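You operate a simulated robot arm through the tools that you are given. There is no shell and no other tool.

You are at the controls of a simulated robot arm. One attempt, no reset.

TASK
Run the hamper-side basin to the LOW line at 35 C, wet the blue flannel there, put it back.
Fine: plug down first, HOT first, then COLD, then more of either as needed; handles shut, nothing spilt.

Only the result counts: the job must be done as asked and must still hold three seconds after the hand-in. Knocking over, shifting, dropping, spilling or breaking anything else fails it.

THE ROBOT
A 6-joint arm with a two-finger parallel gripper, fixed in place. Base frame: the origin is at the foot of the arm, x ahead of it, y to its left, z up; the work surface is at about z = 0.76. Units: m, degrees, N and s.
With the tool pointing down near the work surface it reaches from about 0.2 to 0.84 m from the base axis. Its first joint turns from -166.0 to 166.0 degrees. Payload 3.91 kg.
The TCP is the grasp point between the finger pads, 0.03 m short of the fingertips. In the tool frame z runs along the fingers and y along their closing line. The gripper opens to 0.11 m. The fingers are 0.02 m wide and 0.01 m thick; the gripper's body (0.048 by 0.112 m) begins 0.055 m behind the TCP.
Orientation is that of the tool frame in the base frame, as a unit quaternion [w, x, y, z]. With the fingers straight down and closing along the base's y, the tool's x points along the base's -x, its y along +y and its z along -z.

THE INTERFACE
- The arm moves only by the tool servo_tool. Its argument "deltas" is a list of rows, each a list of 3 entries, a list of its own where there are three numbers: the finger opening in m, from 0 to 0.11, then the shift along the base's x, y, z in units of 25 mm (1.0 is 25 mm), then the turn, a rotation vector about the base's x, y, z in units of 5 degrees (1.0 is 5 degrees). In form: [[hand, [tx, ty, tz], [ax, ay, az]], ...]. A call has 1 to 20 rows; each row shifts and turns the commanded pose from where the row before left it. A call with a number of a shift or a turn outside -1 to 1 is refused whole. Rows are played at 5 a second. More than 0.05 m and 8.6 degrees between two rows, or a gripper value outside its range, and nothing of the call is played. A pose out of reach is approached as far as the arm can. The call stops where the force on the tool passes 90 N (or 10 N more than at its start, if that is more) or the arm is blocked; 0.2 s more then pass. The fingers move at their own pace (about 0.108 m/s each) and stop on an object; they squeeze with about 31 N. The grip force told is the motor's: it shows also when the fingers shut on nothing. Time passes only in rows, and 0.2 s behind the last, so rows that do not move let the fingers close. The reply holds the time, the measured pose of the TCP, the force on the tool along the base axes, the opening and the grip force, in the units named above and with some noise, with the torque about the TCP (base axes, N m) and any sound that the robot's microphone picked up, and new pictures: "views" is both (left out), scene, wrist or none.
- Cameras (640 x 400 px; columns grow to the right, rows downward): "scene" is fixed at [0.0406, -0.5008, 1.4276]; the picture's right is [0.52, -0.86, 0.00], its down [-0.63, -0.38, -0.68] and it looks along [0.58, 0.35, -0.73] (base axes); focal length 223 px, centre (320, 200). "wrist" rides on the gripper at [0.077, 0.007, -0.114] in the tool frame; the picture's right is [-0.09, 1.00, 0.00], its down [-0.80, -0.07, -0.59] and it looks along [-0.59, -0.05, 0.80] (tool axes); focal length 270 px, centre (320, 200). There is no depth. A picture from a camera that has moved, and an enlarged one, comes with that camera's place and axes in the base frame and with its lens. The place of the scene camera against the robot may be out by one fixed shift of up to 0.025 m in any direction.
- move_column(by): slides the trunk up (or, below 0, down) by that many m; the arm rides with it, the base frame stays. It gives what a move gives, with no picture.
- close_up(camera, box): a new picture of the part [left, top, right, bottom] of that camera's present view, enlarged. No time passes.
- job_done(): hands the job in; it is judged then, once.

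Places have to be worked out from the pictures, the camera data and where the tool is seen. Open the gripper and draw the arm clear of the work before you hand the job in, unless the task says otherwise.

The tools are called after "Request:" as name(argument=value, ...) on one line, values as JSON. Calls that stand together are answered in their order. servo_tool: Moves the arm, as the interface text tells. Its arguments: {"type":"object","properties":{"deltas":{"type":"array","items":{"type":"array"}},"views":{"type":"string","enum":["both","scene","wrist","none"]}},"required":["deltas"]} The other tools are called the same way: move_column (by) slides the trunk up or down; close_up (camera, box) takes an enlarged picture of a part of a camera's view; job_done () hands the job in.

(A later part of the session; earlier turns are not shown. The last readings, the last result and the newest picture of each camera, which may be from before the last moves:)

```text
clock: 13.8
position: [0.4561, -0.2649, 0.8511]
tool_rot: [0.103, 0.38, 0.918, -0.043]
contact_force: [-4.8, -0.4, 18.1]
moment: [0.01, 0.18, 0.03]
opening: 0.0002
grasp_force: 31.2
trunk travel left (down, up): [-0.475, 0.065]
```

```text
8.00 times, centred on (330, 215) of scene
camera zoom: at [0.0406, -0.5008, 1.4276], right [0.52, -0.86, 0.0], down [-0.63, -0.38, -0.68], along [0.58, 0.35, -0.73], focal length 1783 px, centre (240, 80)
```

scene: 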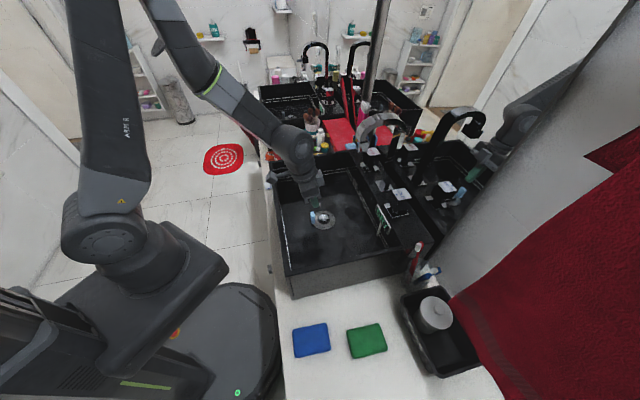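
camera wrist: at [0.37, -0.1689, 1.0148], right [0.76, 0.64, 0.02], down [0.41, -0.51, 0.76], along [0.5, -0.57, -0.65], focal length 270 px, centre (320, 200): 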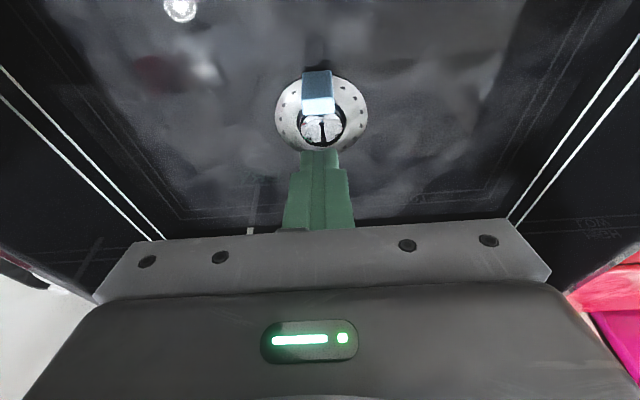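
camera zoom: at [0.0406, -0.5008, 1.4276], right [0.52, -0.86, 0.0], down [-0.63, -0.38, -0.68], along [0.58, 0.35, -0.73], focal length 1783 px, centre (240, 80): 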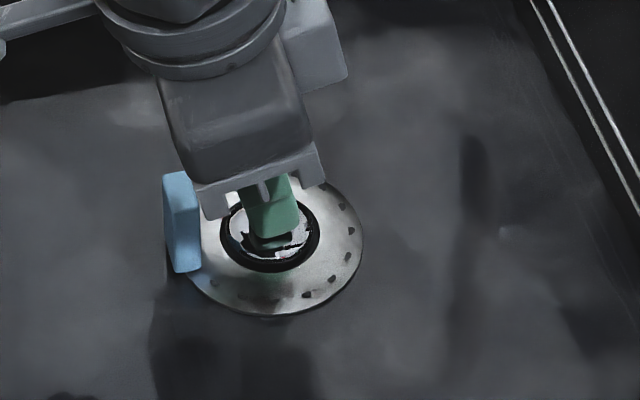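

The plug yields another ~4 mm under pressing, like a push-latch plug. I release and check where it rests now.

Request:
servo_tool(deltas=[[0, [0, 0, 0.3], [0, 0, 0]], [0, [0, 0, 0.8], [0, 0, 0]], [0, [-0.3, 0.3, 0.9], [0, 0, 0]]], views="none")

Request:
close_up(camera="scene", box=[290, 190, 370, 240])

Request:
close_up(camera="scene", box=[308, 205, 340, 225])

```text
clock: 14.6
position: [0.4488, -0.257, 0.8991]
tool_rot: [0.102, 0.38, 0.918, -0.042]
contact_force: [1.2, 1.0, 0.3]
moment: [-0.02, 0.02, 0.04]
opening: 0.0
grasp_force: 31.3
trunk travel left (down, up): [-0.475, 0.065]
```

```text
8.00 times, centred on (330, 215) of scene
camera zoom: at [0.0406, -0.5008, 1.4276], right [0.52, -0.86, 0.0], down [-0.63, -0.38, -0.68], along [0.58, 0.35, -0.73], focal length 1783 px, centre (240, 80)
```

zoom: 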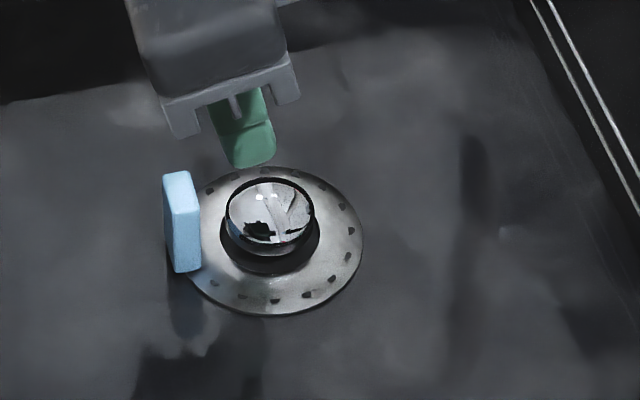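

```text
16.00 times, centred on (324, 215) of scene
camera zoom: at [0.0406, -0.5008, 1.4276], right [0.52, -0.86, 0.0], down [-0.63, -0.38, -0.68], along [0.58, 0.35, -0.73], focal length 3566 px, centre (256, -40)
```

zoom: 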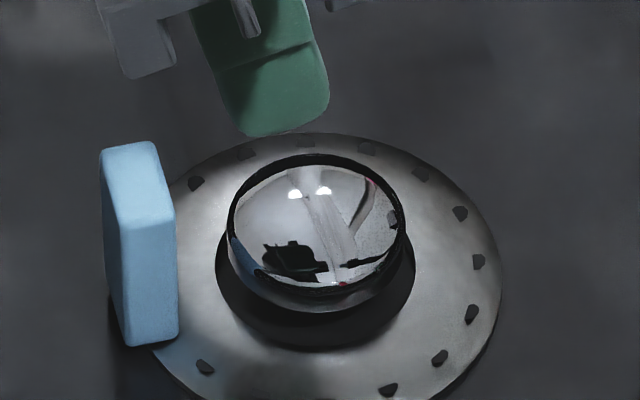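

It popped back up: this is a press-latch plug (first press latched it, second released it). I press once more, release, and verify it stays down this time.

Request:
servo_tool(deltas=[[0, [0.25, -0.27, -0.9], [0, 0, 0]], [0, [0, 0, -0.6], [0, 0, 0]], [0, [0, 0, -0.2], [0, 0, 0]], [0, [0, 0, -0.2], [0, 0, 0]], [0, [0, 0, -0.12], [0, 0, 0]]], views="none")

Request:
close_up(camera="scene", box=[290, 190, 370, 240])

```text
clock: 15.8
position: [0.4549, -0.2648, 0.8502]
tool_rot: [0.104, 0.381, 0.918, -0.042]
contact_force: [-1.6, -2.5, 19.8]
moment: [-0.04, 0.11, 0.11]
opening: 0.0002
grasp_force: 31.1
trunk travel left (down, up): [-0.475, 0.065]
```

```text
8.00 times, centred on (330, 215) of scene
camera zoom: at [0.0406, -0.5008, 1.4276], right [0.52, -0.86, 0.0], down [-0.63, -0.38, -0.68], along [0.58, 0.35, -0.73], focal length 1783 px, centre (240, 80)
```

zoom: 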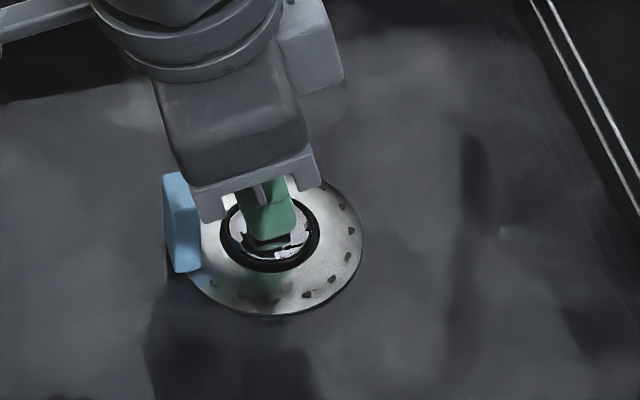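

The plug is fully pressed (20 N at its stop). I lift off and wait to see that it stays latched.

Request:
servo_tool(deltas=[[0, [0, 0, 0.3], [0, 0, 0]], [0, [0, 0, 0.8], [0, 0, 0]], [0, [-0.3, 0.3, 0.9], [0, 0, 0]], [0, [-0.5, 0.5, 0.9], [0, 0, 0]], [0, [-0.3, 0.3, 0.9], [0, 0, 0]], [0, [0, 0, 0.9], [0, 0, 0]]], views="none")

Request:
close_up(camera="scene", box=[290, 190, 370, 240])

Request:
close_up(camera="scene", box=[308, 205, 340, 225])

```text
clock: 17.2
position: [0.4256, -0.2368, 0.9685]
tool_rot: [0.102, 0.381, 0.918, -0.042]
contact_force: [-0.1, -0.7, 0.0]
moment: [-0.03, 0.05, 0.0]
opening: 0.0001
grasp_force: 30.7
trunk travel left (down, up): [-0.475, 0.065]
```

```text
8.00 times, centred on (330, 215) of scene
camera zoom: at [0.0406, -0.5008, 1.4276], right [0.52, -0.86, 0.0], down [-0.63, -0.38, -0.68], along [0.58, 0.35, -0.73], focal length 1783 px, centre (240, 80)
```

zoom: 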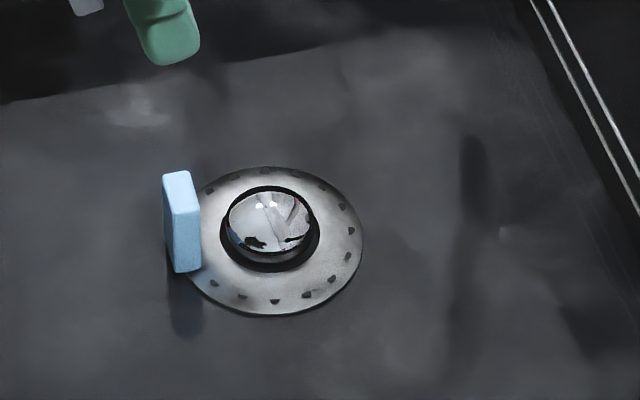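

```text
16.00 times, centred on (324, 215) of scene
camera zoom: at [0.0406, -0.5008, 1.4276], right [0.52, -0.86, 0.0], down [-0.63, -0.38, -0.68], along [0.58, 0.35, -0.73], focal length 3566 px, centre (256, -40)
```

zoom: 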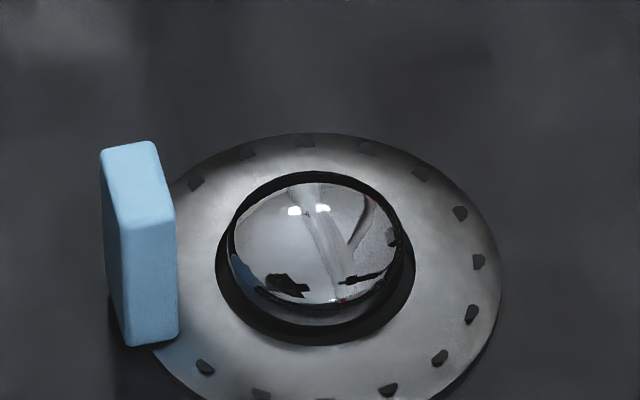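

The plug is latched down and stays. Next I go to the HOT handle (about 0.676,-0.335): I move sideways, tilt the tool to ~35° and stop a few cm short of it with the fingers open 7 cm.

Request:
servo_tool(deltas=[[0.07, [0.884, 0.13, 0.533], [-0.526, -0.526, 0]], [0.07, [0.884, 0.13, 0.533], [-0.526, -0.526, 0]], [0.07, [0.884, 0.13, 0.533], [-0.526, -0.526, 0]], [0.07, [0.884, 0.13, 0.533], [-0.526, -0.526, 0]], [0.07, [0.884, 0.13, 0.533], [-0.526, -0.526, 0]], [0.07, [0.884, 0.13, 0.533], [-0.526, -0.526, 0]], [0.07, [0.8, -0.8, -0.1], [0, 0, 0]], [0.07, [0.8, -0.8, -0.1], [0, 0, 0]]], views="both")

```text
clock: 19.0
position: [0.6003, -0.2571, 1.041]
tool_rot: [0.278, 0.365, 0.881, -0.115]
contact_force: [0.2, 0.2, -0.3]
moment: [0.02, -0.02, -0.01]
opening: 0.07
grasp_force: 0.1
trunk travel left (down, up): [-0.475, 0.065]
camera wrist: at [0.515, -0.1608, 1.0892], right [0.76, 0.65, 0.05], down [0.17, -0.27, 0.95], along [0.63, -0.71, -0.32], focal length 270 px, centre (320, 200)
```

scene: 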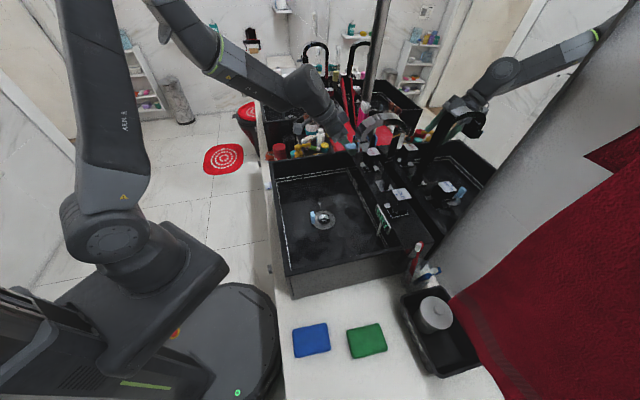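
wrist: 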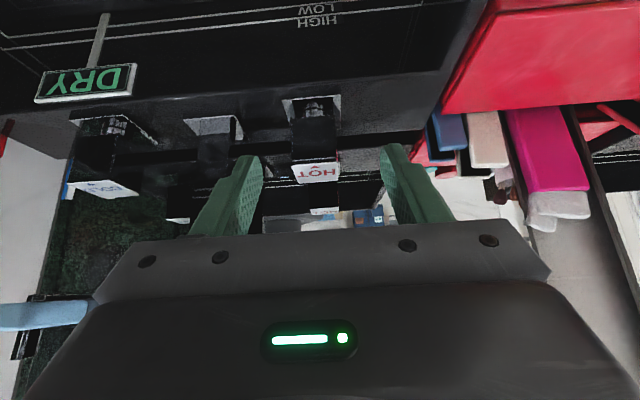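

The HOT handle lies between the open fingers, slightly to the left. I zoom in to centre the grasp precisely.

Request:
close_up(camera="wrist", box=[230, 80, 422, 200])

Request:
close_up(camera="wrist", box=[0, 40, 192, 160])

Request:
close_up(camera="scene", box=[320, 90, 420, 180])

```text
3.33 times, centred on (326, 140) of wrist
camera zoom: at [0.515, -0.1608, 1.0892], right [0.76, 0.65, 0.05], down [0.17, -0.27, 0.95], along [0.63, -0.71, -0.32], focal length 901 px, centre (300, 400)
```

zoom: 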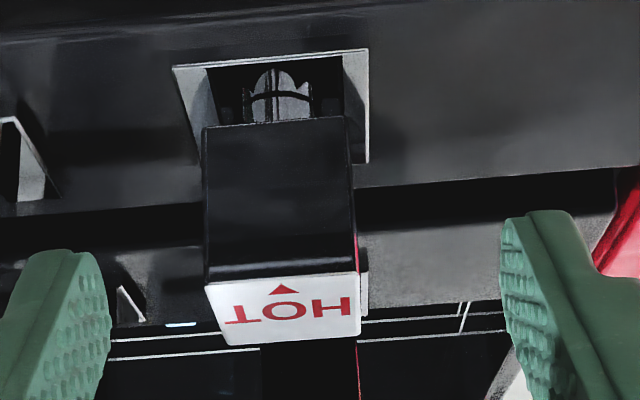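

```text
3.33 times, centred on (96, 100) of wrist
camera zoom: at [0.515, -0.1608, 1.0892], right [0.76, 0.65, 0.05], down [0.17, -0.27, 0.95], along [0.63, -0.71, -0.32], focal length 901 px, centre (1067, 533)
```

zoom: 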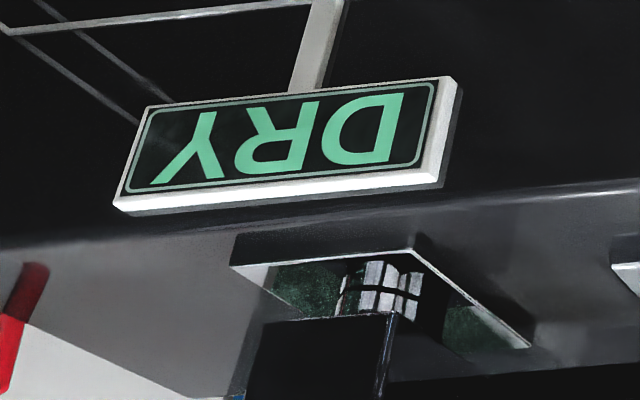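

```text
4.44 times, centred on (370, 135) of scene
camera zoom: at [0.0406, -0.5008, 1.4276], right [0.52, -0.86, 0.0], down [-0.63, -0.38, -0.68], along [0.58, 0.35, -0.73], focal length 991 px, centre (98, 489)
```

zoom: 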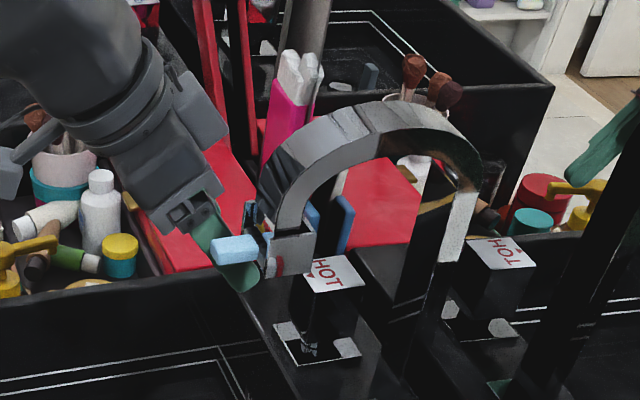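

The handle block is about 4 cm wide (top near z 0.98, bottom 0.935, centre n≈0.71), about 9 mm to the left of the gripper's mid-plane. I advance with that correction, stopping just short of the final depth.

Request:
servo_tool(deltas=[[0.07, [0.55, -0.9, -0.6], [0, 0, 0]], [0.07, [0.7, -0.8, -0.8], [0, 0, 0]], [0.07, [0.7, -0.75, -0.8], [0, 0, 0]]], views="both")

Request:
close_up(camera="wrist", box=[230, 80, 422, 200])

Request:
close_up(camera="scene", box=[330, 100, 410, 170])

```text
clock: 19.8
position: [0.6506, -0.3202, 0.9852]
tool_rot: [0.278, 0.365, 0.881, -0.115]
contact_force: [-0.3, -0.3, 0.2]
moment: [0.03, -0.03, 0.03]
opening: 0.0703
grasp_force: 0.1
trunk travel left (down, up): [-0.475, 0.065]
camera wrist: at [0.5639, -0.2225, 1.0333], right [0.76, 0.65, 0.05], down [0.17, -0.27, 0.95], along [0.63, -0.71, -0.32], focal length 270 px, centre (320, 200)
```

scene: 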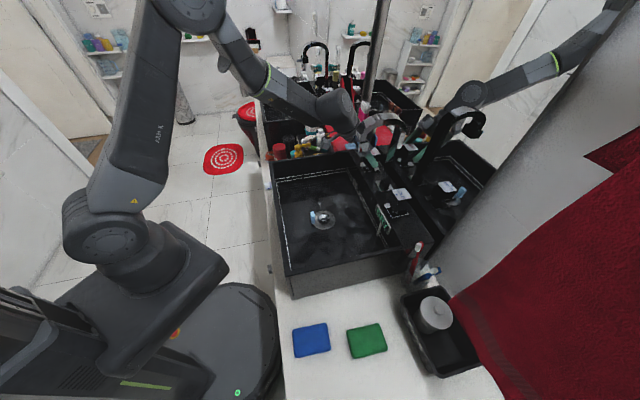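
wrist: 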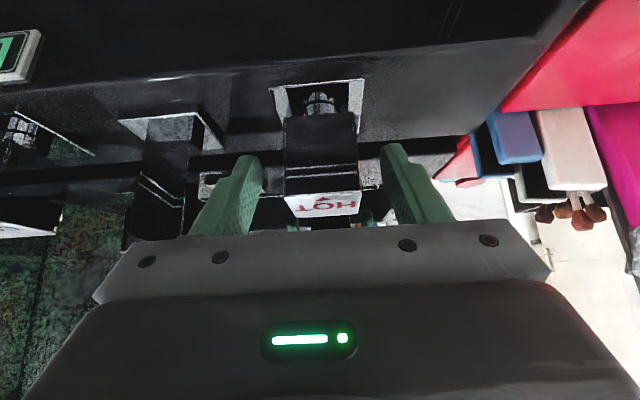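

```text
3.33 times, centred on (326, 140) of wrist
camera zoom: at [0.5639, -0.2225, 1.0333], right [0.76, 0.65, 0.05], down [0.17, -0.27, 0.95], along [0.63, -0.71, -0.32], focal length 901 px, centre (300, 400)
```

zoom: 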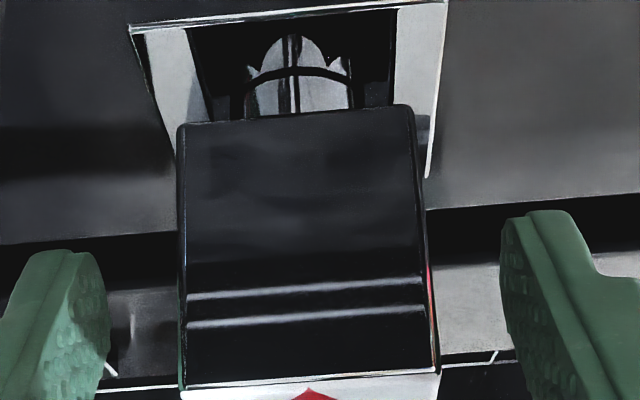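

```text
5.71 times, centred on (370, 135) of scene
camera zoom: at [0.0406, -0.5008, 1.4276], right [0.52, -0.86, 0.0], down [-0.63, -0.38, -0.68], along [0.58, 0.35, -0.73], focal length 1274 px, centre (34, 571)
```

zoom: 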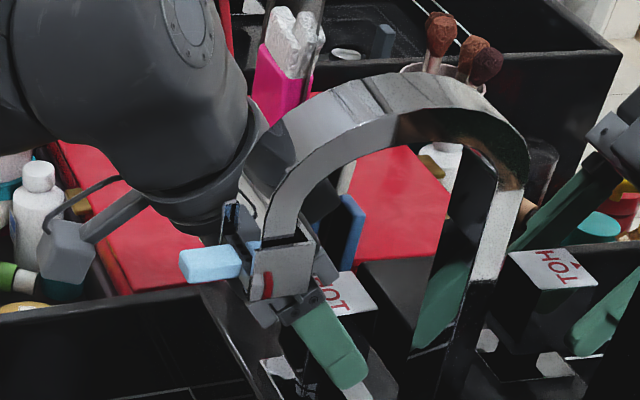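

The handle is well centred between the fingers. I advance the last 3 cm and close on it.

Request:
servo_tool(deltas=[[0.07, [0.62, -0.62, -0.8], [0, 0, 0]], [0.05, [0, 0, 0], [0, 0, 0]], [0.03, [0, 0, 0], [0, 0, 0]], [0.03, [0, 0, 0], [0, 0, 0]]], views="both")

Request:
close_up(camera="wrist", box=[230, 80, 422, 200])

```text
clock: 20.8
position: [0.6656, -0.3328, 0.966]
tool_rot: [0.279, 0.364, 0.881, -0.115]
contact_force: [5.7, 6.8, 5.9]
moment: [0.85, 0.32, -0.06]
opening: 0.0402
grasp_force: 44.7
trunk travel left (down, up): [-0.475, 0.065]
camera wrist: at [0.5792, -0.2363, 1.0151], right [0.75, 0.65, 0.05], down [0.17, -0.27, 0.95], along [0.63, -0.71, -0.32], focal length 270 px, centre (320, 200)
```

scene: 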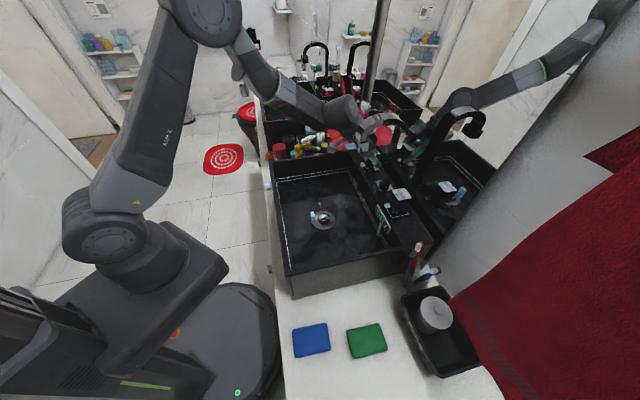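
wrist: 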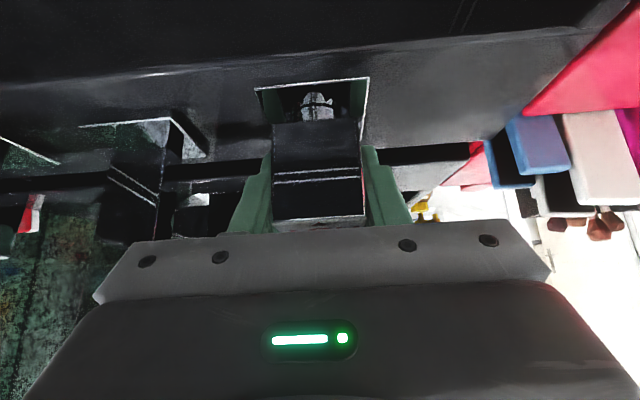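

```text
3.33 times, centred on (326, 140) of wrist
camera zoom: at [0.5792, -0.2363, 1.0151], right [0.75, 0.65, 0.05], down [0.17, -0.27, 0.95], along [0.63, -0.71, -0.32], focal length 901 px, centre (300, 400)
```

zoom: 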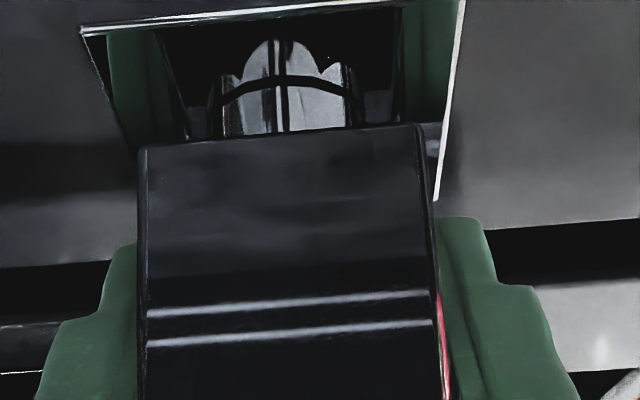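

The HOT block is held (opening 0.040). I try tilting it toward the basin, the way its arrow points: 2 rows of 5° about its foot.

Request:
servo_tool(deltas=[[0.03, [-0.127, 0.127, -0.01], [-0.7, -0.7, 0]], [0.03, [-0.127, 0.127, -0.02], [-0.7, -0.7, 0]]], views="wrist")

Request:
close_up(camera="wrist", box=[230, 80, 422, 200])

Request:
close_up(camera="scene", box=[330, 100, 410, 170])

Request:
close_up(camera="scene", box=[340, 180, 420, 230])

```text
clock: 21.4
position: [0.6612, -0.33, 0.9649]
tool_rot: [0.354, 0.354, 0.853, -0.147]
contact_force: [43.3, -14.3, 8.8]
moment: [0.72, 0.4, 0.02]
opening: 0.0398
grasp_force: 45.6
trunk travel left (down, up): [-0.475, 0.065]
camera wrist: at [0.572, -0.2286, 0.9914], right [0.75, 0.66, 0.06], down [0.05, -0.15, 0.99], along [0.66, -0.74, -0.15], focal length 270 px, centre (320, 200)
```

wrist: 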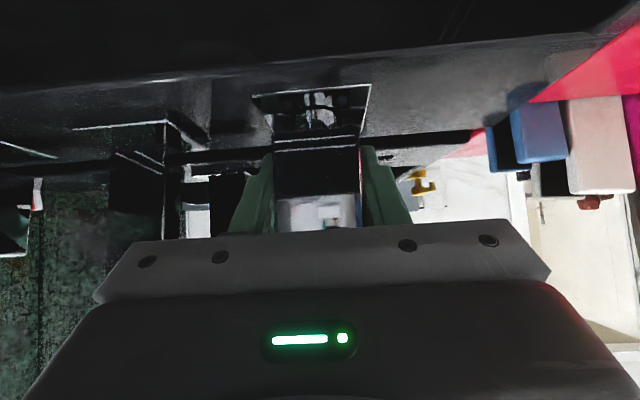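

```text
3.33 times, centred on (326, 140) of wrist
camera zoom: at [0.572, -0.2286, 0.9914], right [0.75, 0.66, 0.06], down [0.05, -0.15, 0.99], along [0.66, -0.74, -0.15], focal length 901 px, centre (300, 400)
```

zoom: 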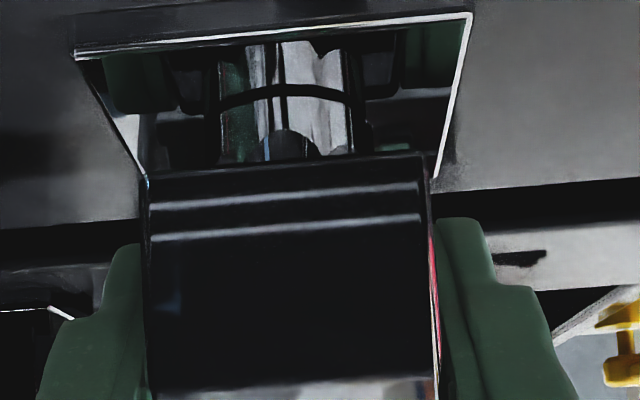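

```text
5.71 times, centred on (370, 135) of scene
camera zoom: at [0.0406, -0.5008, 1.4276], right [0.52, -0.86, 0.0], down [-0.63, -0.38, -0.68], along [0.58, 0.35, -0.73], focal length 1274 px, centre (34, 571)
```

zoom: 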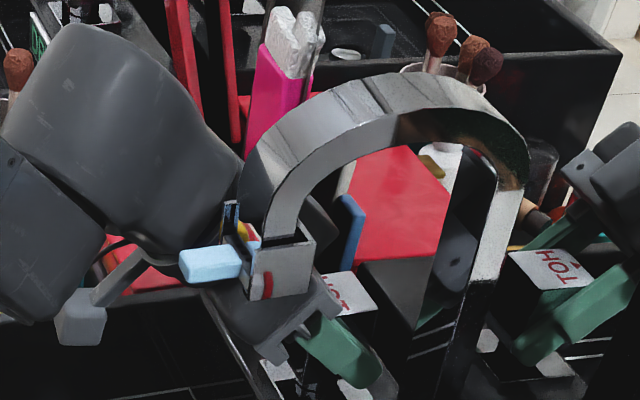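

```text
8.00 times, centred on (380, 205) of scene
camera zoom: at [0.0406, -0.5008, 1.4276], right [0.52, -0.86, 0.0], down [-0.63, -0.38, -0.68], along [0.58, 0.35, -0.73], focal length 1783 px, centre (-160, 160)
```

zoom: 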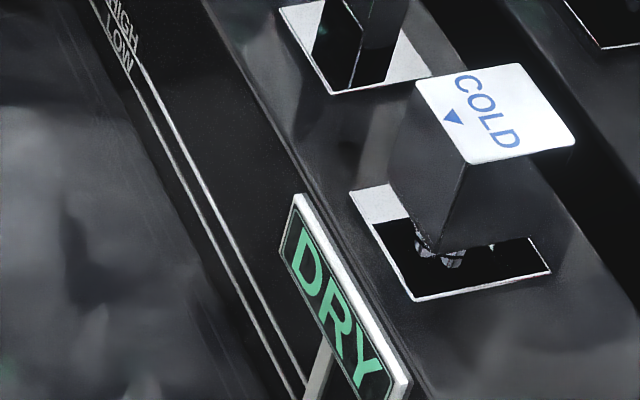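

The handle did not tilt (40 N resistance), and the stem looks round on a chrome plate, so it is more likely a rotary knob. I undo that strain first.

Request:
servo_tool(deltas=[[0.03, [0.127, -0.127, 0.02], [0.7, 0.7, 0]], [0.03, [0.127, -0.127, 0.01], [0.7, 0.7, 0]]], views="none")

Request:
close_up(camera="wrist", box=[230, 80, 422, 200])

Request:
close_up(camera="scene", box=[350, 140, 430, 190])

```text
clock: 22.0
position: [0.6627, -0.3307, 0.9666]
tool_rot: [0.276, 0.365, 0.882, -0.114]
contact_force: [-7.8, 26.3, -5.8]
moment: [0.31, -2.08, 0.06]
opening: 0.04
grasp_force: 44.9
trunk travel left (down, up): [-0.475, 0.065]
```

```text
3.33 times, centred on (326, 140) of wrist
camera zoom: at [0.5769, -0.2335, 1.0153], right [0.76, 0.65, 0.05], down [0.18, -0.27, 0.95], along [0.63, -0.71, -0.32], focal length 901 px, centre (300, 400)
```

zoom: 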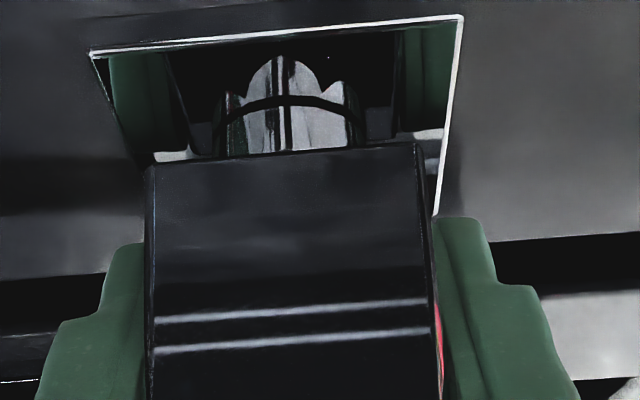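

```text
8.00 times, centred on (390, 165) of scene
camera zoom: at [0.0406, -0.5008, 1.4276], right [0.52, -0.86, 0.0], down [-0.63, -0.38, -0.68], along [0.58, 0.35, -0.73], focal length 1783 px, centre (-240, 480)
```

zoom: 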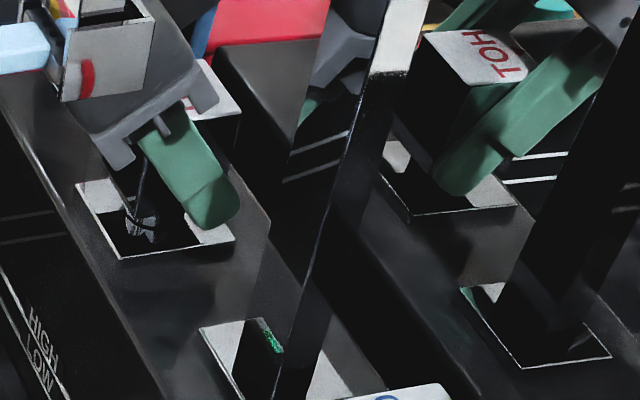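

The pads slipped but nothing moved. I re-grip to relax, then try a small turn about the vertical (5°, counter-clockwise) and read the torque.

Request:
servo_tool(deltas=[[0.055, [0, 0, 0], [0, 0, 0]], [0.055, [0.02, 0.02, 0], [0, 0, 0]], [0.03, [0, 0, 0], [0, 0, 0]], [0.03, [0, 0, 0], [0, 0, 0]], [0.03, [0, 0, 0], [0, 0, 0.5]], [0.03, [0, 0, 0], [0, 0, 0.5]]], views="none")

Request:
close_up(camera="wrist", box=[230, 80, 422, 200])

Request:
close_up(camera="scene", box=[350, 140, 430, 190])

```text
clock: 23.4
position: [0.6647, -0.3318, 0.9682]
tool_rot: [0.283, 0.325, 0.896, -0.103]
contact_force: [5.7, 6.7, 4.8]
moment: [1.12, 1.14, -0.02]
opening: 0.04
grasp_force: 44.8
trunk travel left (down, up): [-0.475, 0.065]
```

```text
3.33 times, centred on (326, 140) of wrist
camera zoom: at [0.5714, -0.2437, 1.016], right [0.69, 0.72, 0.05], down [0.2, -0.26, 0.95], along [0.69, -0.65, -0.32], focal length 901 px, centre (300, 400)
```

zoom: 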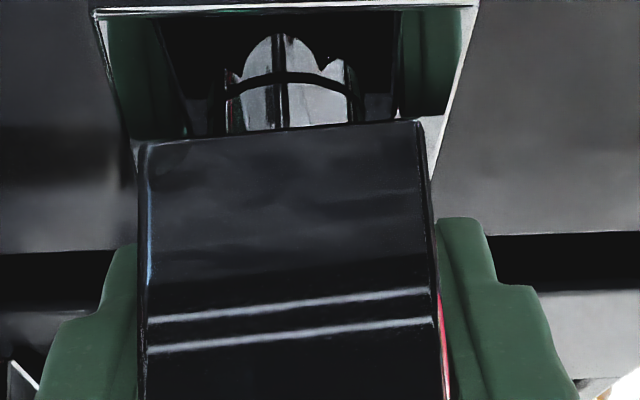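

```text
8.00 times, centred on (390, 165) of scene
camera zoom: at [0.0406, -0.5008, 1.4276], right [0.52, -0.86, 0.0], down [-0.63, -0.38, -0.68], along [0.58, 0.35, -0.73], focal length 1783 px, centre (-240, 480)
```

zoom: 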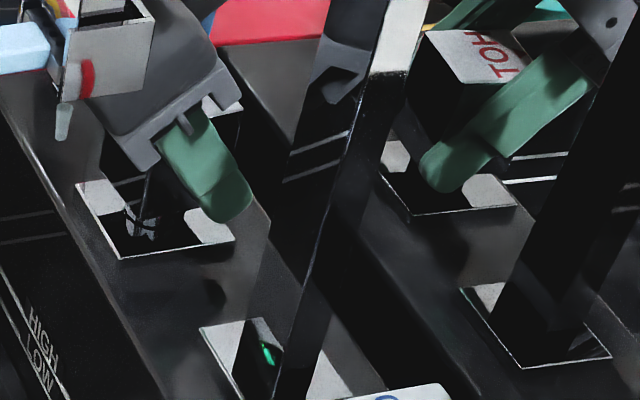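

It turned: the block followed and water appears at the spout, so counter-clockwise opens HOT. I hold and look at the sign, the stream and the water.

Request:
servo_tool(deltas=[[0.03, [0, 0, 0], [0, 0, 0]]], views="both")

Request:
close_up(camera="scene", box=[340, 130, 420, 230])

Request:
close_up(camera="scene", box=[270, 140, 430, 240])

```text
clock: 23.8
position: [0.6653, -0.3321, 0.9678]
tool_rot: [0.283, 0.326, 0.896, -0.103]
contact_force: [5.9, 6.8, 6.1]
moment: [1.2, 1.13, -0.03]
opening: 0.0401
grasp_force: 44.8
trunk travel left (down, up): [-0.475, 0.065]
camera wrist: at [0.5714, -0.2437, 1.0159], right [0.69, 0.72, 0.05], down [0.2, -0.26, 0.95], along [0.69, -0.65, -0.32], focal length 270 px, centre (320, 200)
```

scene: 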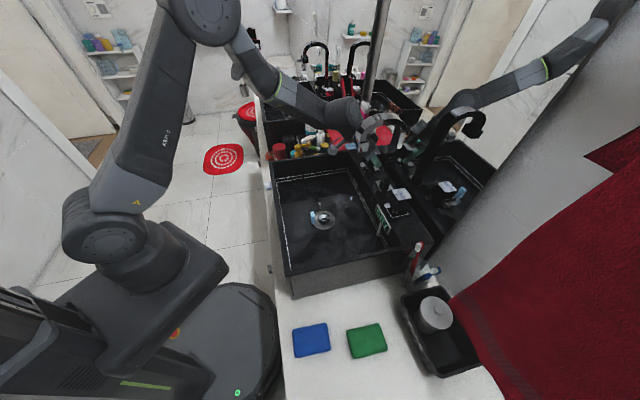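
wrist: 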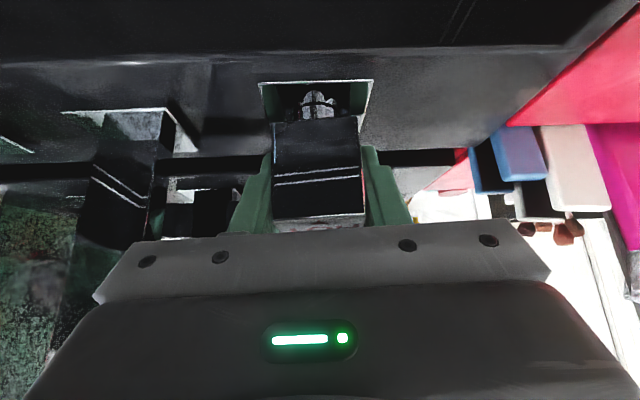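

```text
4.00 times, centred on (380, 180) of scene
camera zoom: at [0.0406, -0.5008, 1.4276], right [0.52, -0.86, 0.0], down [-0.63, -0.38, -0.68], along [0.58, 0.35, -0.73], focal length 892 px, centre (80, 280)
```

zoom: 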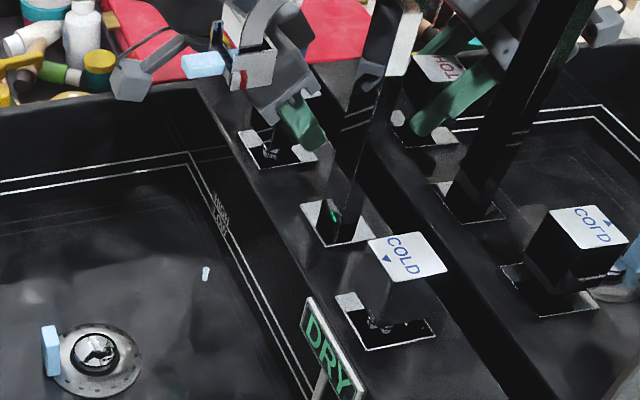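

```text
4.00 times, centred on (350, 190) of scene
camera zoom: at [0.0406, -0.5008, 1.4276], right [0.52, -0.86, 0.0], down [-0.63, -0.38, -0.68], along [0.58, 0.35, -0.73], focal length 892 px, centre (200, 240)
```

zoom: 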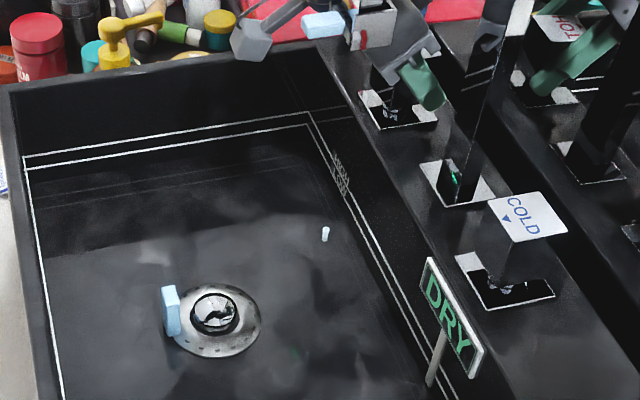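

A drop falls from the spout inside the basin, so the flow at ~5° is only a drip. To be able to turn the knob much further without swinging the camera into the spout, I let go, retreat, and straighten the tool above the handle.

Request:
servo_tool(deltas=[[0.07, [0, 0, 0], [0, 0, 0]], [0.07, [-0.348, 0.292, 0.658], [0, 0, 0]], [0.07, [-0.348, 0.292, 0.658], [0, 0, 0]], [0.07, [-0.348, 0.292, 0.658], [0, 0, 0]], [0.07, [-0.348, 0.292, 0.658], [0, 0, 0]], [0.07, [0.1, 0.1, 0.5], [0.57, 0.679, 0]], [0.07, [0.1, 0.1, 0.5], [0.57, 0.679, 0]], [0.07, [0.1, 0.1, 0.5], [0.57, 0.679, 0]], [0.07, [0.1, 0.1, 0.5], [0.57, 0.679, 0]], [0.07, [0.1, 0.1, 0.5], [0.57, 0.679, 0]], [0.07, [0.1, 0.1, 0.5], [0.57, 0.679, 0]]], views="both")

Request:
close_up(camera="scene", box=[340, 130, 420, 230])

```text
clock: 26.2
position: [0.6451, -0.2903, 1.1062]
tool_rot: [0.068, 0.341, 0.937, -0.025]
contact_force: [-0.1, -0.3, -0.1]
moment: [-0.01, 0.02, -0.02]
opening: 0.07
grasp_force: 0.0
trunk travel left (down, up): [-0.475, 0.065]
camera wrist: at [0.5786, -0.2244, 1.208], right [0.71, 0.71, 0.01], down [0.5, -0.51, 0.7], along [0.5, -0.49, -0.71], focal length 270 px, centre (320, 200)
```

scene: 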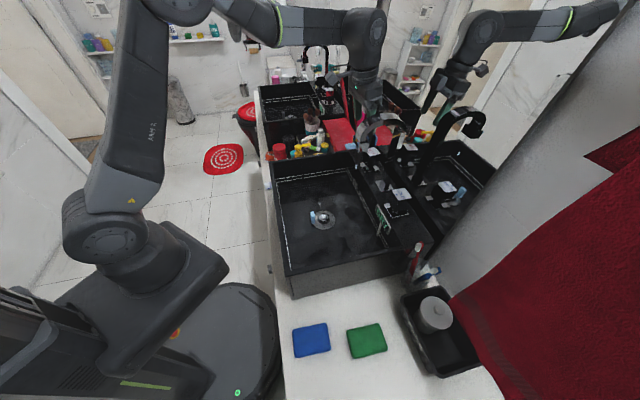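
wrist: 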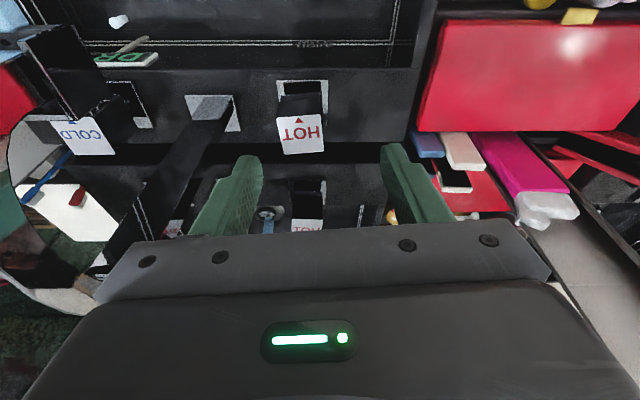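

```text
4.00 times, centred on (380, 180) of scene
camera zoom: at [0.0406, -0.5008, 1.4276], right [0.52, -0.86, 0.0], down [-0.63, -0.38, -0.68], along [0.58, 0.35, -0.73], focal length 892 px, centre (80, 280)
```

zoom: 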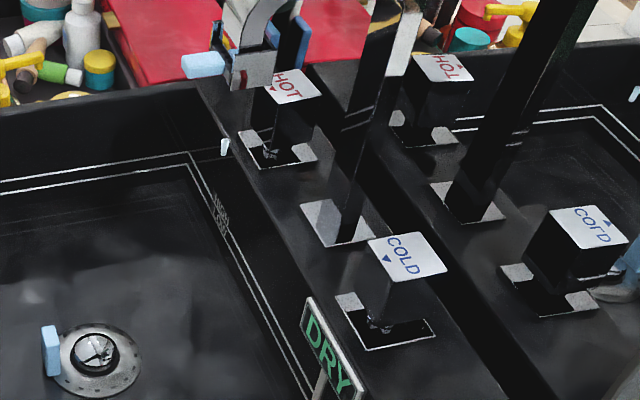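

HOT's knob centre is about (0.662,-0.331), mirror ~7 cm behind it. I turn the tool 90° clockwise above it so the camera faces away from the spout and I have a large counter-clockwise range.

Request:
servo_tool(deltas=[[0.07, [0, 0, 0], [0, 0, -1]], [0.07, [0, 0, 0], [0, 0, -1]], [0.07, [0, 0, 0], [0, 0, -1]], [0.07, [0, 0, 0], [0, 0, -1]], [0.07, [0, 0, 0], [0, 0, -1]], [0.07, [0, 0, 0], [0, 0, -1]], [0.07, [0, 0, 0], [0, 0, -1]], [0.07, [0, 0, 0], [0, 0, -1]], [0.07, [0, 0, 0], [0, 0, -1]], [0.07, [0, 0, 0], [0, 0, -1]], [0.07, [0, 0, 0], [0, 0, -1]], [0.07, [0, 0, 0], [0, 0, -1]], [0.07, [0, 0, 0], [0, 0, -1]], [0.07, [0, 0, 0], [0, 0, -1]], [0.07, [0, 0, 0], [0, 0, -1]], [0.07, [0, 0, 0], [0, 0, -1]], [0.07, [0, 0, 0], [0, 0, -1]], [0.07, [0, 0, 0], [0, 0, -1]]], views="both")

```text
clock: 30.0
position: [0.6443, -0.2898, 1.1067]
tool_rot: [0.032, 0.904, 0.421, -0.066]
contact_force: [0.0, -0.1, -0.4]
moment: [0.02, 0.01, -0.02]
opening: 0.07
grasp_force: 0.0
trunk travel left (down, up): [-0.475, 0.065]
camera wrist: at [0.7106, -0.2218, 1.2081], right [0.71, -0.71, 0.01], down [-0.51, -0.49, 0.71], along [-0.49, -0.5, -0.71], focal length 270 px, centre (320, 200)
```

scene: 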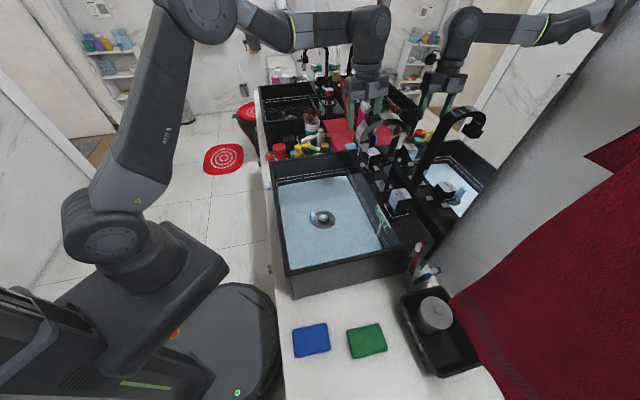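
wrist: 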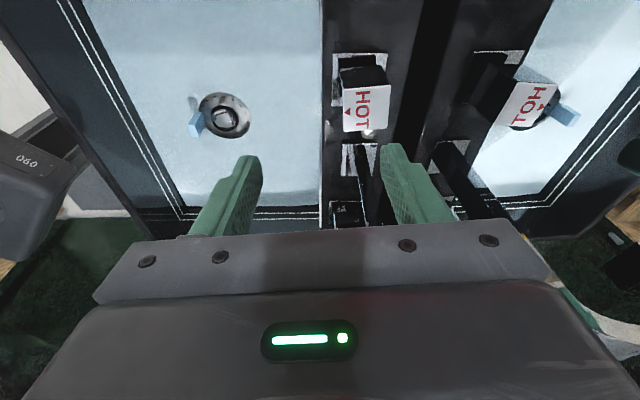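

Water already covers the bottom of the basin, so even this small opening fills it noticeably. I check the sign and the level.

Request:
close_up(camera="scene", box=[340, 180, 420, 230])

Request:
close_up(camera="scene", box=[265, 150, 405, 290])

Request:
close_up(camera="wrist", box=[310, 40, 430, 240])

Request:
close_up(camera="scene", box=[345, 130, 425, 180])

```text
8.00 times, centred on (380, 205) of scene
camera zoom: at [0.0406, -0.5008, 1.4276], right [0.52, -0.86, 0.0], down [-0.63, -0.38, -0.68], along [0.58, 0.35, -0.73], focal length 1783 px, centre (-160, 160)
```

zoom: 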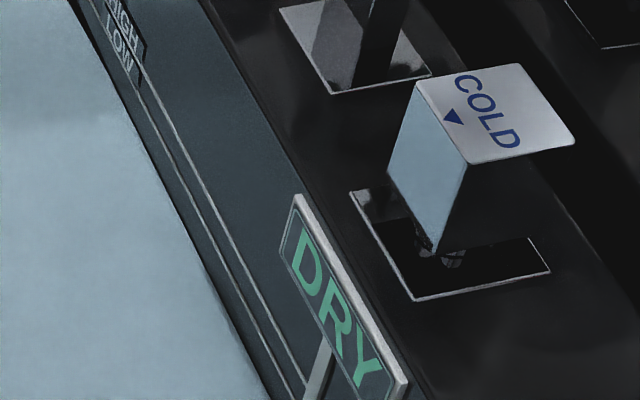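

```text
2.86 times, centred on (335, 220) of scene
camera zoom: at [0.0406, -0.5008, 1.4276], right [0.52, -0.86, 0.0], down [-0.63, -0.38, -0.68], along [0.58, 0.35, -0.73], focal length 637 px, centre (277, 143)
```

zoom: 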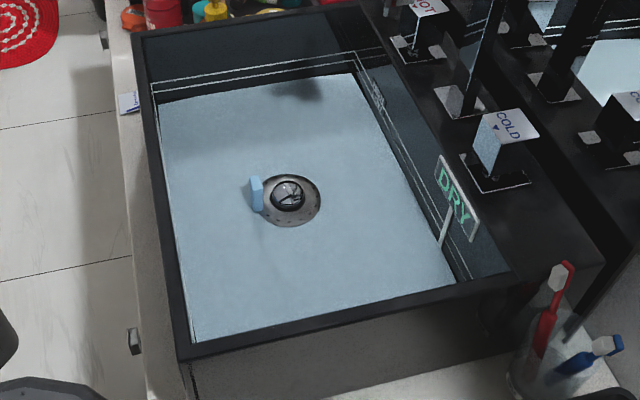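

```text
2.00 times, centred on (370, 140) of wrist
camera zoom: at [0.7106, -0.2218, 1.2081], right [0.71, -0.71, 0.01], down [-0.51, -0.49, 0.71], along [-0.49, -0.5, -0.71], focal length 541 px, centre (220, 320)
```

zoom: 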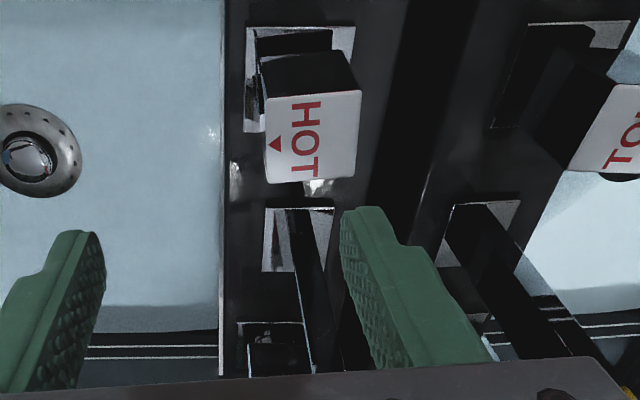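

```text
8.00 times, centred on (385, 155) of scene
camera zoom: at [0.0406, -0.5008, 1.4276], right [0.52, -0.86, 0.0], down [-0.63, -0.38, -0.68], along [0.58, 0.35, -0.73], focal length 1783 px, centre (-200, 560)
```

zoom: 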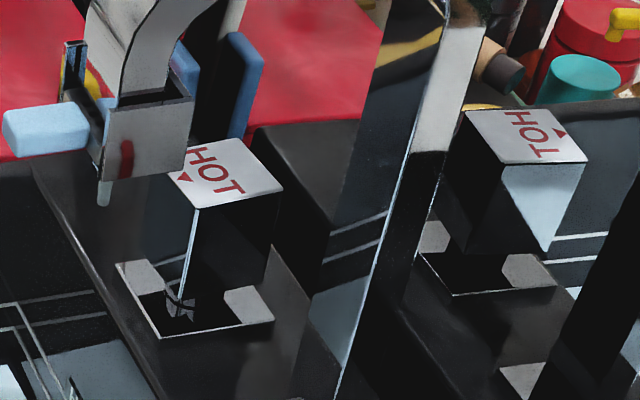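

The sign still says DRY although there's a thin film; the lines are low on the wall. I zoom on the far-left inner corner to measure the water edge against the LOW line.

Request:
close_up(camera="scene", box=[255, 150, 335, 200])

Request:
close_up(camera="scene", box=[330, 160, 378, 190])

```text
8.00 times, centred on (295, 175) of scene
camera zoom: at [0.0406, -0.5008, 1.4276], right [0.52, -0.86, 0.0], down [-0.63, -0.38, -0.68], along [0.58, 0.35, -0.73], focal length 1783 px, centre (520, 400)
```

zoom: 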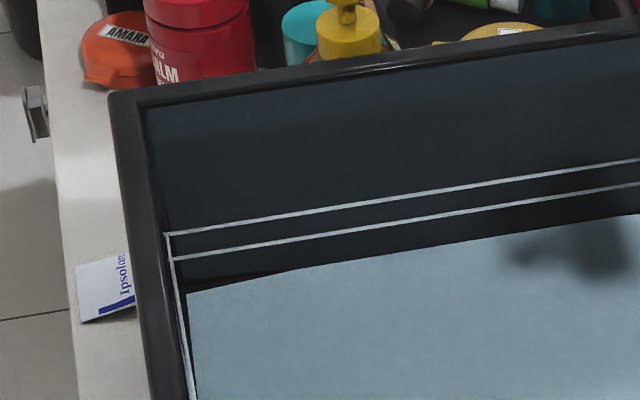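

```text
13.33 times, centred on (354, 175) of scene
camera zoom: at [0.0406, -0.5008, 1.4276], right [0.52, -0.86, 0.0], down [-0.63, -0.38, -0.68], along [0.58, 0.35, -0.73], focal length 2972 px, centre (-133, 533)
```

zoom: 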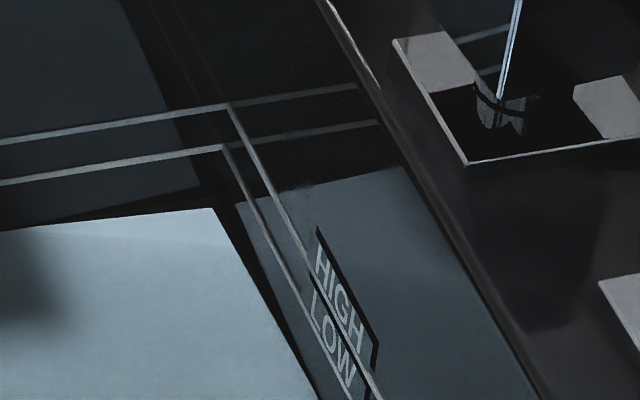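

The knob centre projects at about (0.663,-0.331) and the mirror at n≈0.773 (7 cm behind), leaving ~1.3 cm beside the gripper body. I move above the knob and come down to just above it.

Request:
servo_tool(deltas=[[0.07, [0.366, -0.808, -0.5], [0, 0, 0]], [0.07, [0.366, -0.808, -0.8], [0, 0, 0]], [0.07, [0, 0, -0.9], [0, 0, 0]], [0.07, [0, 0, -0.8], [0, 0, 0]]], views="both")

Request:
close_up(camera="wrist", box=[230, 60, 422, 180])

Request:
close_up(camera="scene", box=[345, 110, 425, 160])

Request:
close_up(camera="scene", box=[255, 150, 335, 200])

```text
clock: 31.0
position: [0.6646, -0.3295, 1.0298]
tool_rot: [0.031, 0.904, 0.422, -0.066]
contact_force: [0.3, -0.3, 0.6]
moment: [-0.03, 0.01, -0.02]
opening: 0.07
grasp_force: 0.0
trunk travel left (down, up): [-0.475, 0.065]
camera wrist: at [0.7295, -0.2619, 1.1318], right [0.71, -0.71, 0.01], down [-0.51, -0.49, 0.71], along [-0.49, -0.51, -0.71], focal length 270 px, centre (320, 200)
```

scene: 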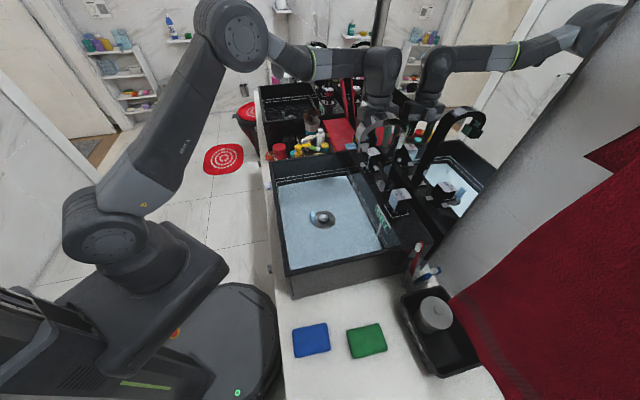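
wrist: 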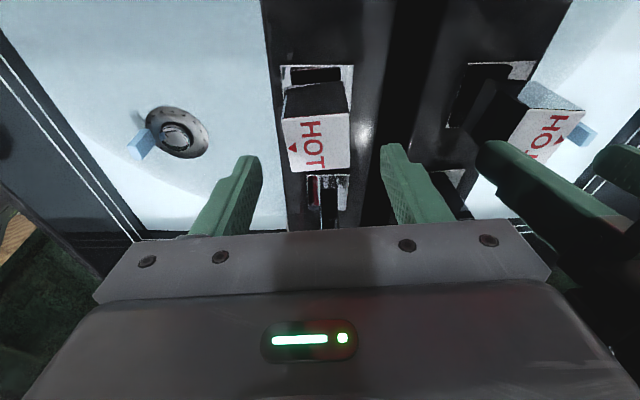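

```text
3.33 times, centred on (326, 120) of wrist
camera zoom: at [0.7295, -0.2619, 1.1318], right [0.71, -0.71, 0.01], down [-0.51, -0.49, 0.71], along [-0.49, -0.51, -0.71], focal length 901 px, centre (300, 467)
```

zoom: 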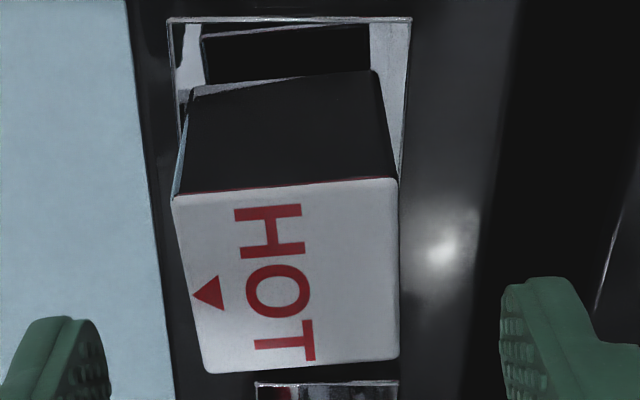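

```text
8.00 times, centred on (385, 135) of scene
camera zoom: at [0.0406, -0.5008, 1.4276], right [0.52, -0.86, 0.0], down [-0.63, -0.38, -0.68], along [0.58, 0.35, -0.73], focal length 1783 px, centre (-200, 720)
```

zoom: 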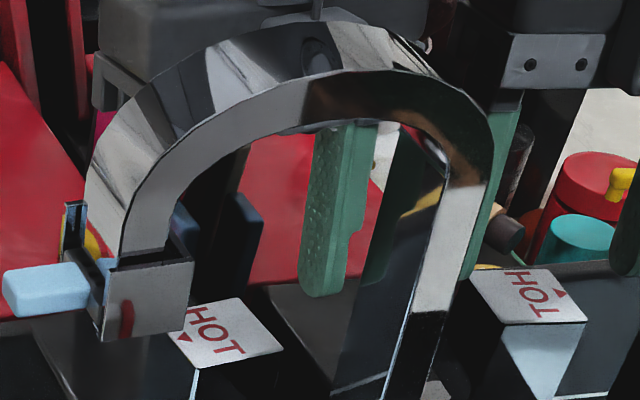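

```text
8.00 times, centred on (295, 175) of scene
camera zoom: at [0.0406, -0.5008, 1.4276], right [0.52, -0.86, 0.0], down [-0.63, -0.38, -0.68], along [0.58, 0.35, -0.73], focal length 1783 px, centre (520, 400)
```

zoom: 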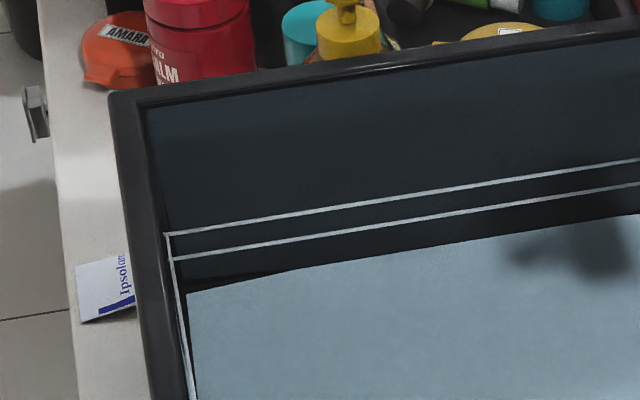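

The gripper is aligned with the knob within ~2 mm. I lower over it and close.

Request:
servo_tool(deltas=[[0.07, [0, 0, -0.9], [0, 0, 0]], [0.07, [0, 0, -0.9], [0, 0, 0]], [0.07, [0, 0, -0.9], [0, 0, 0]], [0.05, [0, 0, 0], [0, 0, 0]], [0.03, [0, 0, 0], [0, 0, 0]], [0.03, [0, 0, 0], [0, 0, 0]]], views="wrist")

Request:
close_up(camera="scene", box=[255, 150, 335, 200])

```text
clock: 32.4
position: [0.6631, -0.3294, 0.9634]
tool_rot: [0.032, 0.904, 0.421, -0.067]
contact_force: [-5.0, 1.4, -1.1]
moment: [-0.21, -0.53, 0.03]
opening: 0.0398
grasp_force: 44.9
trunk travel left (down, up): [-0.475, 0.065]
camera wrist: at [0.7286, -0.2618, 1.0652], right [0.71, -0.71, 0.01], down [-0.51, -0.49, 0.71], along [-0.49, -0.51, -0.71], focal length 270 px, centre (320, 200)
```

wrist: 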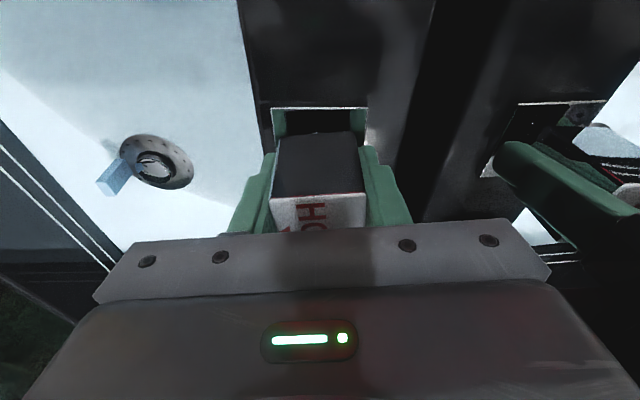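

```text
8.00 times, centred on (295, 175) of scene
camera zoom: at [0.0406, -0.5008, 1.4276], right [0.52, -0.86, 0.0], down [-0.63, -0.38, -0.68], along [0.58, 0.35, -0.73], focal length 1783 px, centre (520, 400)
```

zoom: 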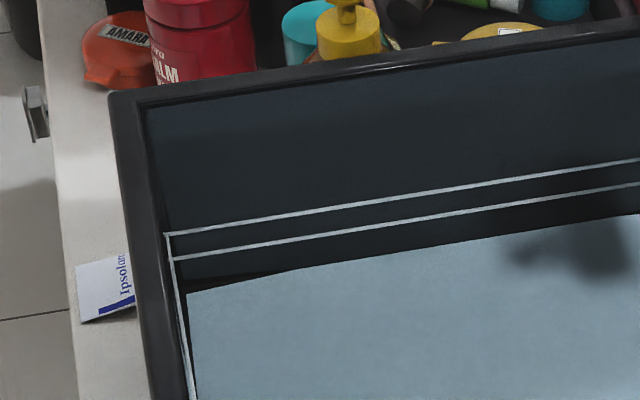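

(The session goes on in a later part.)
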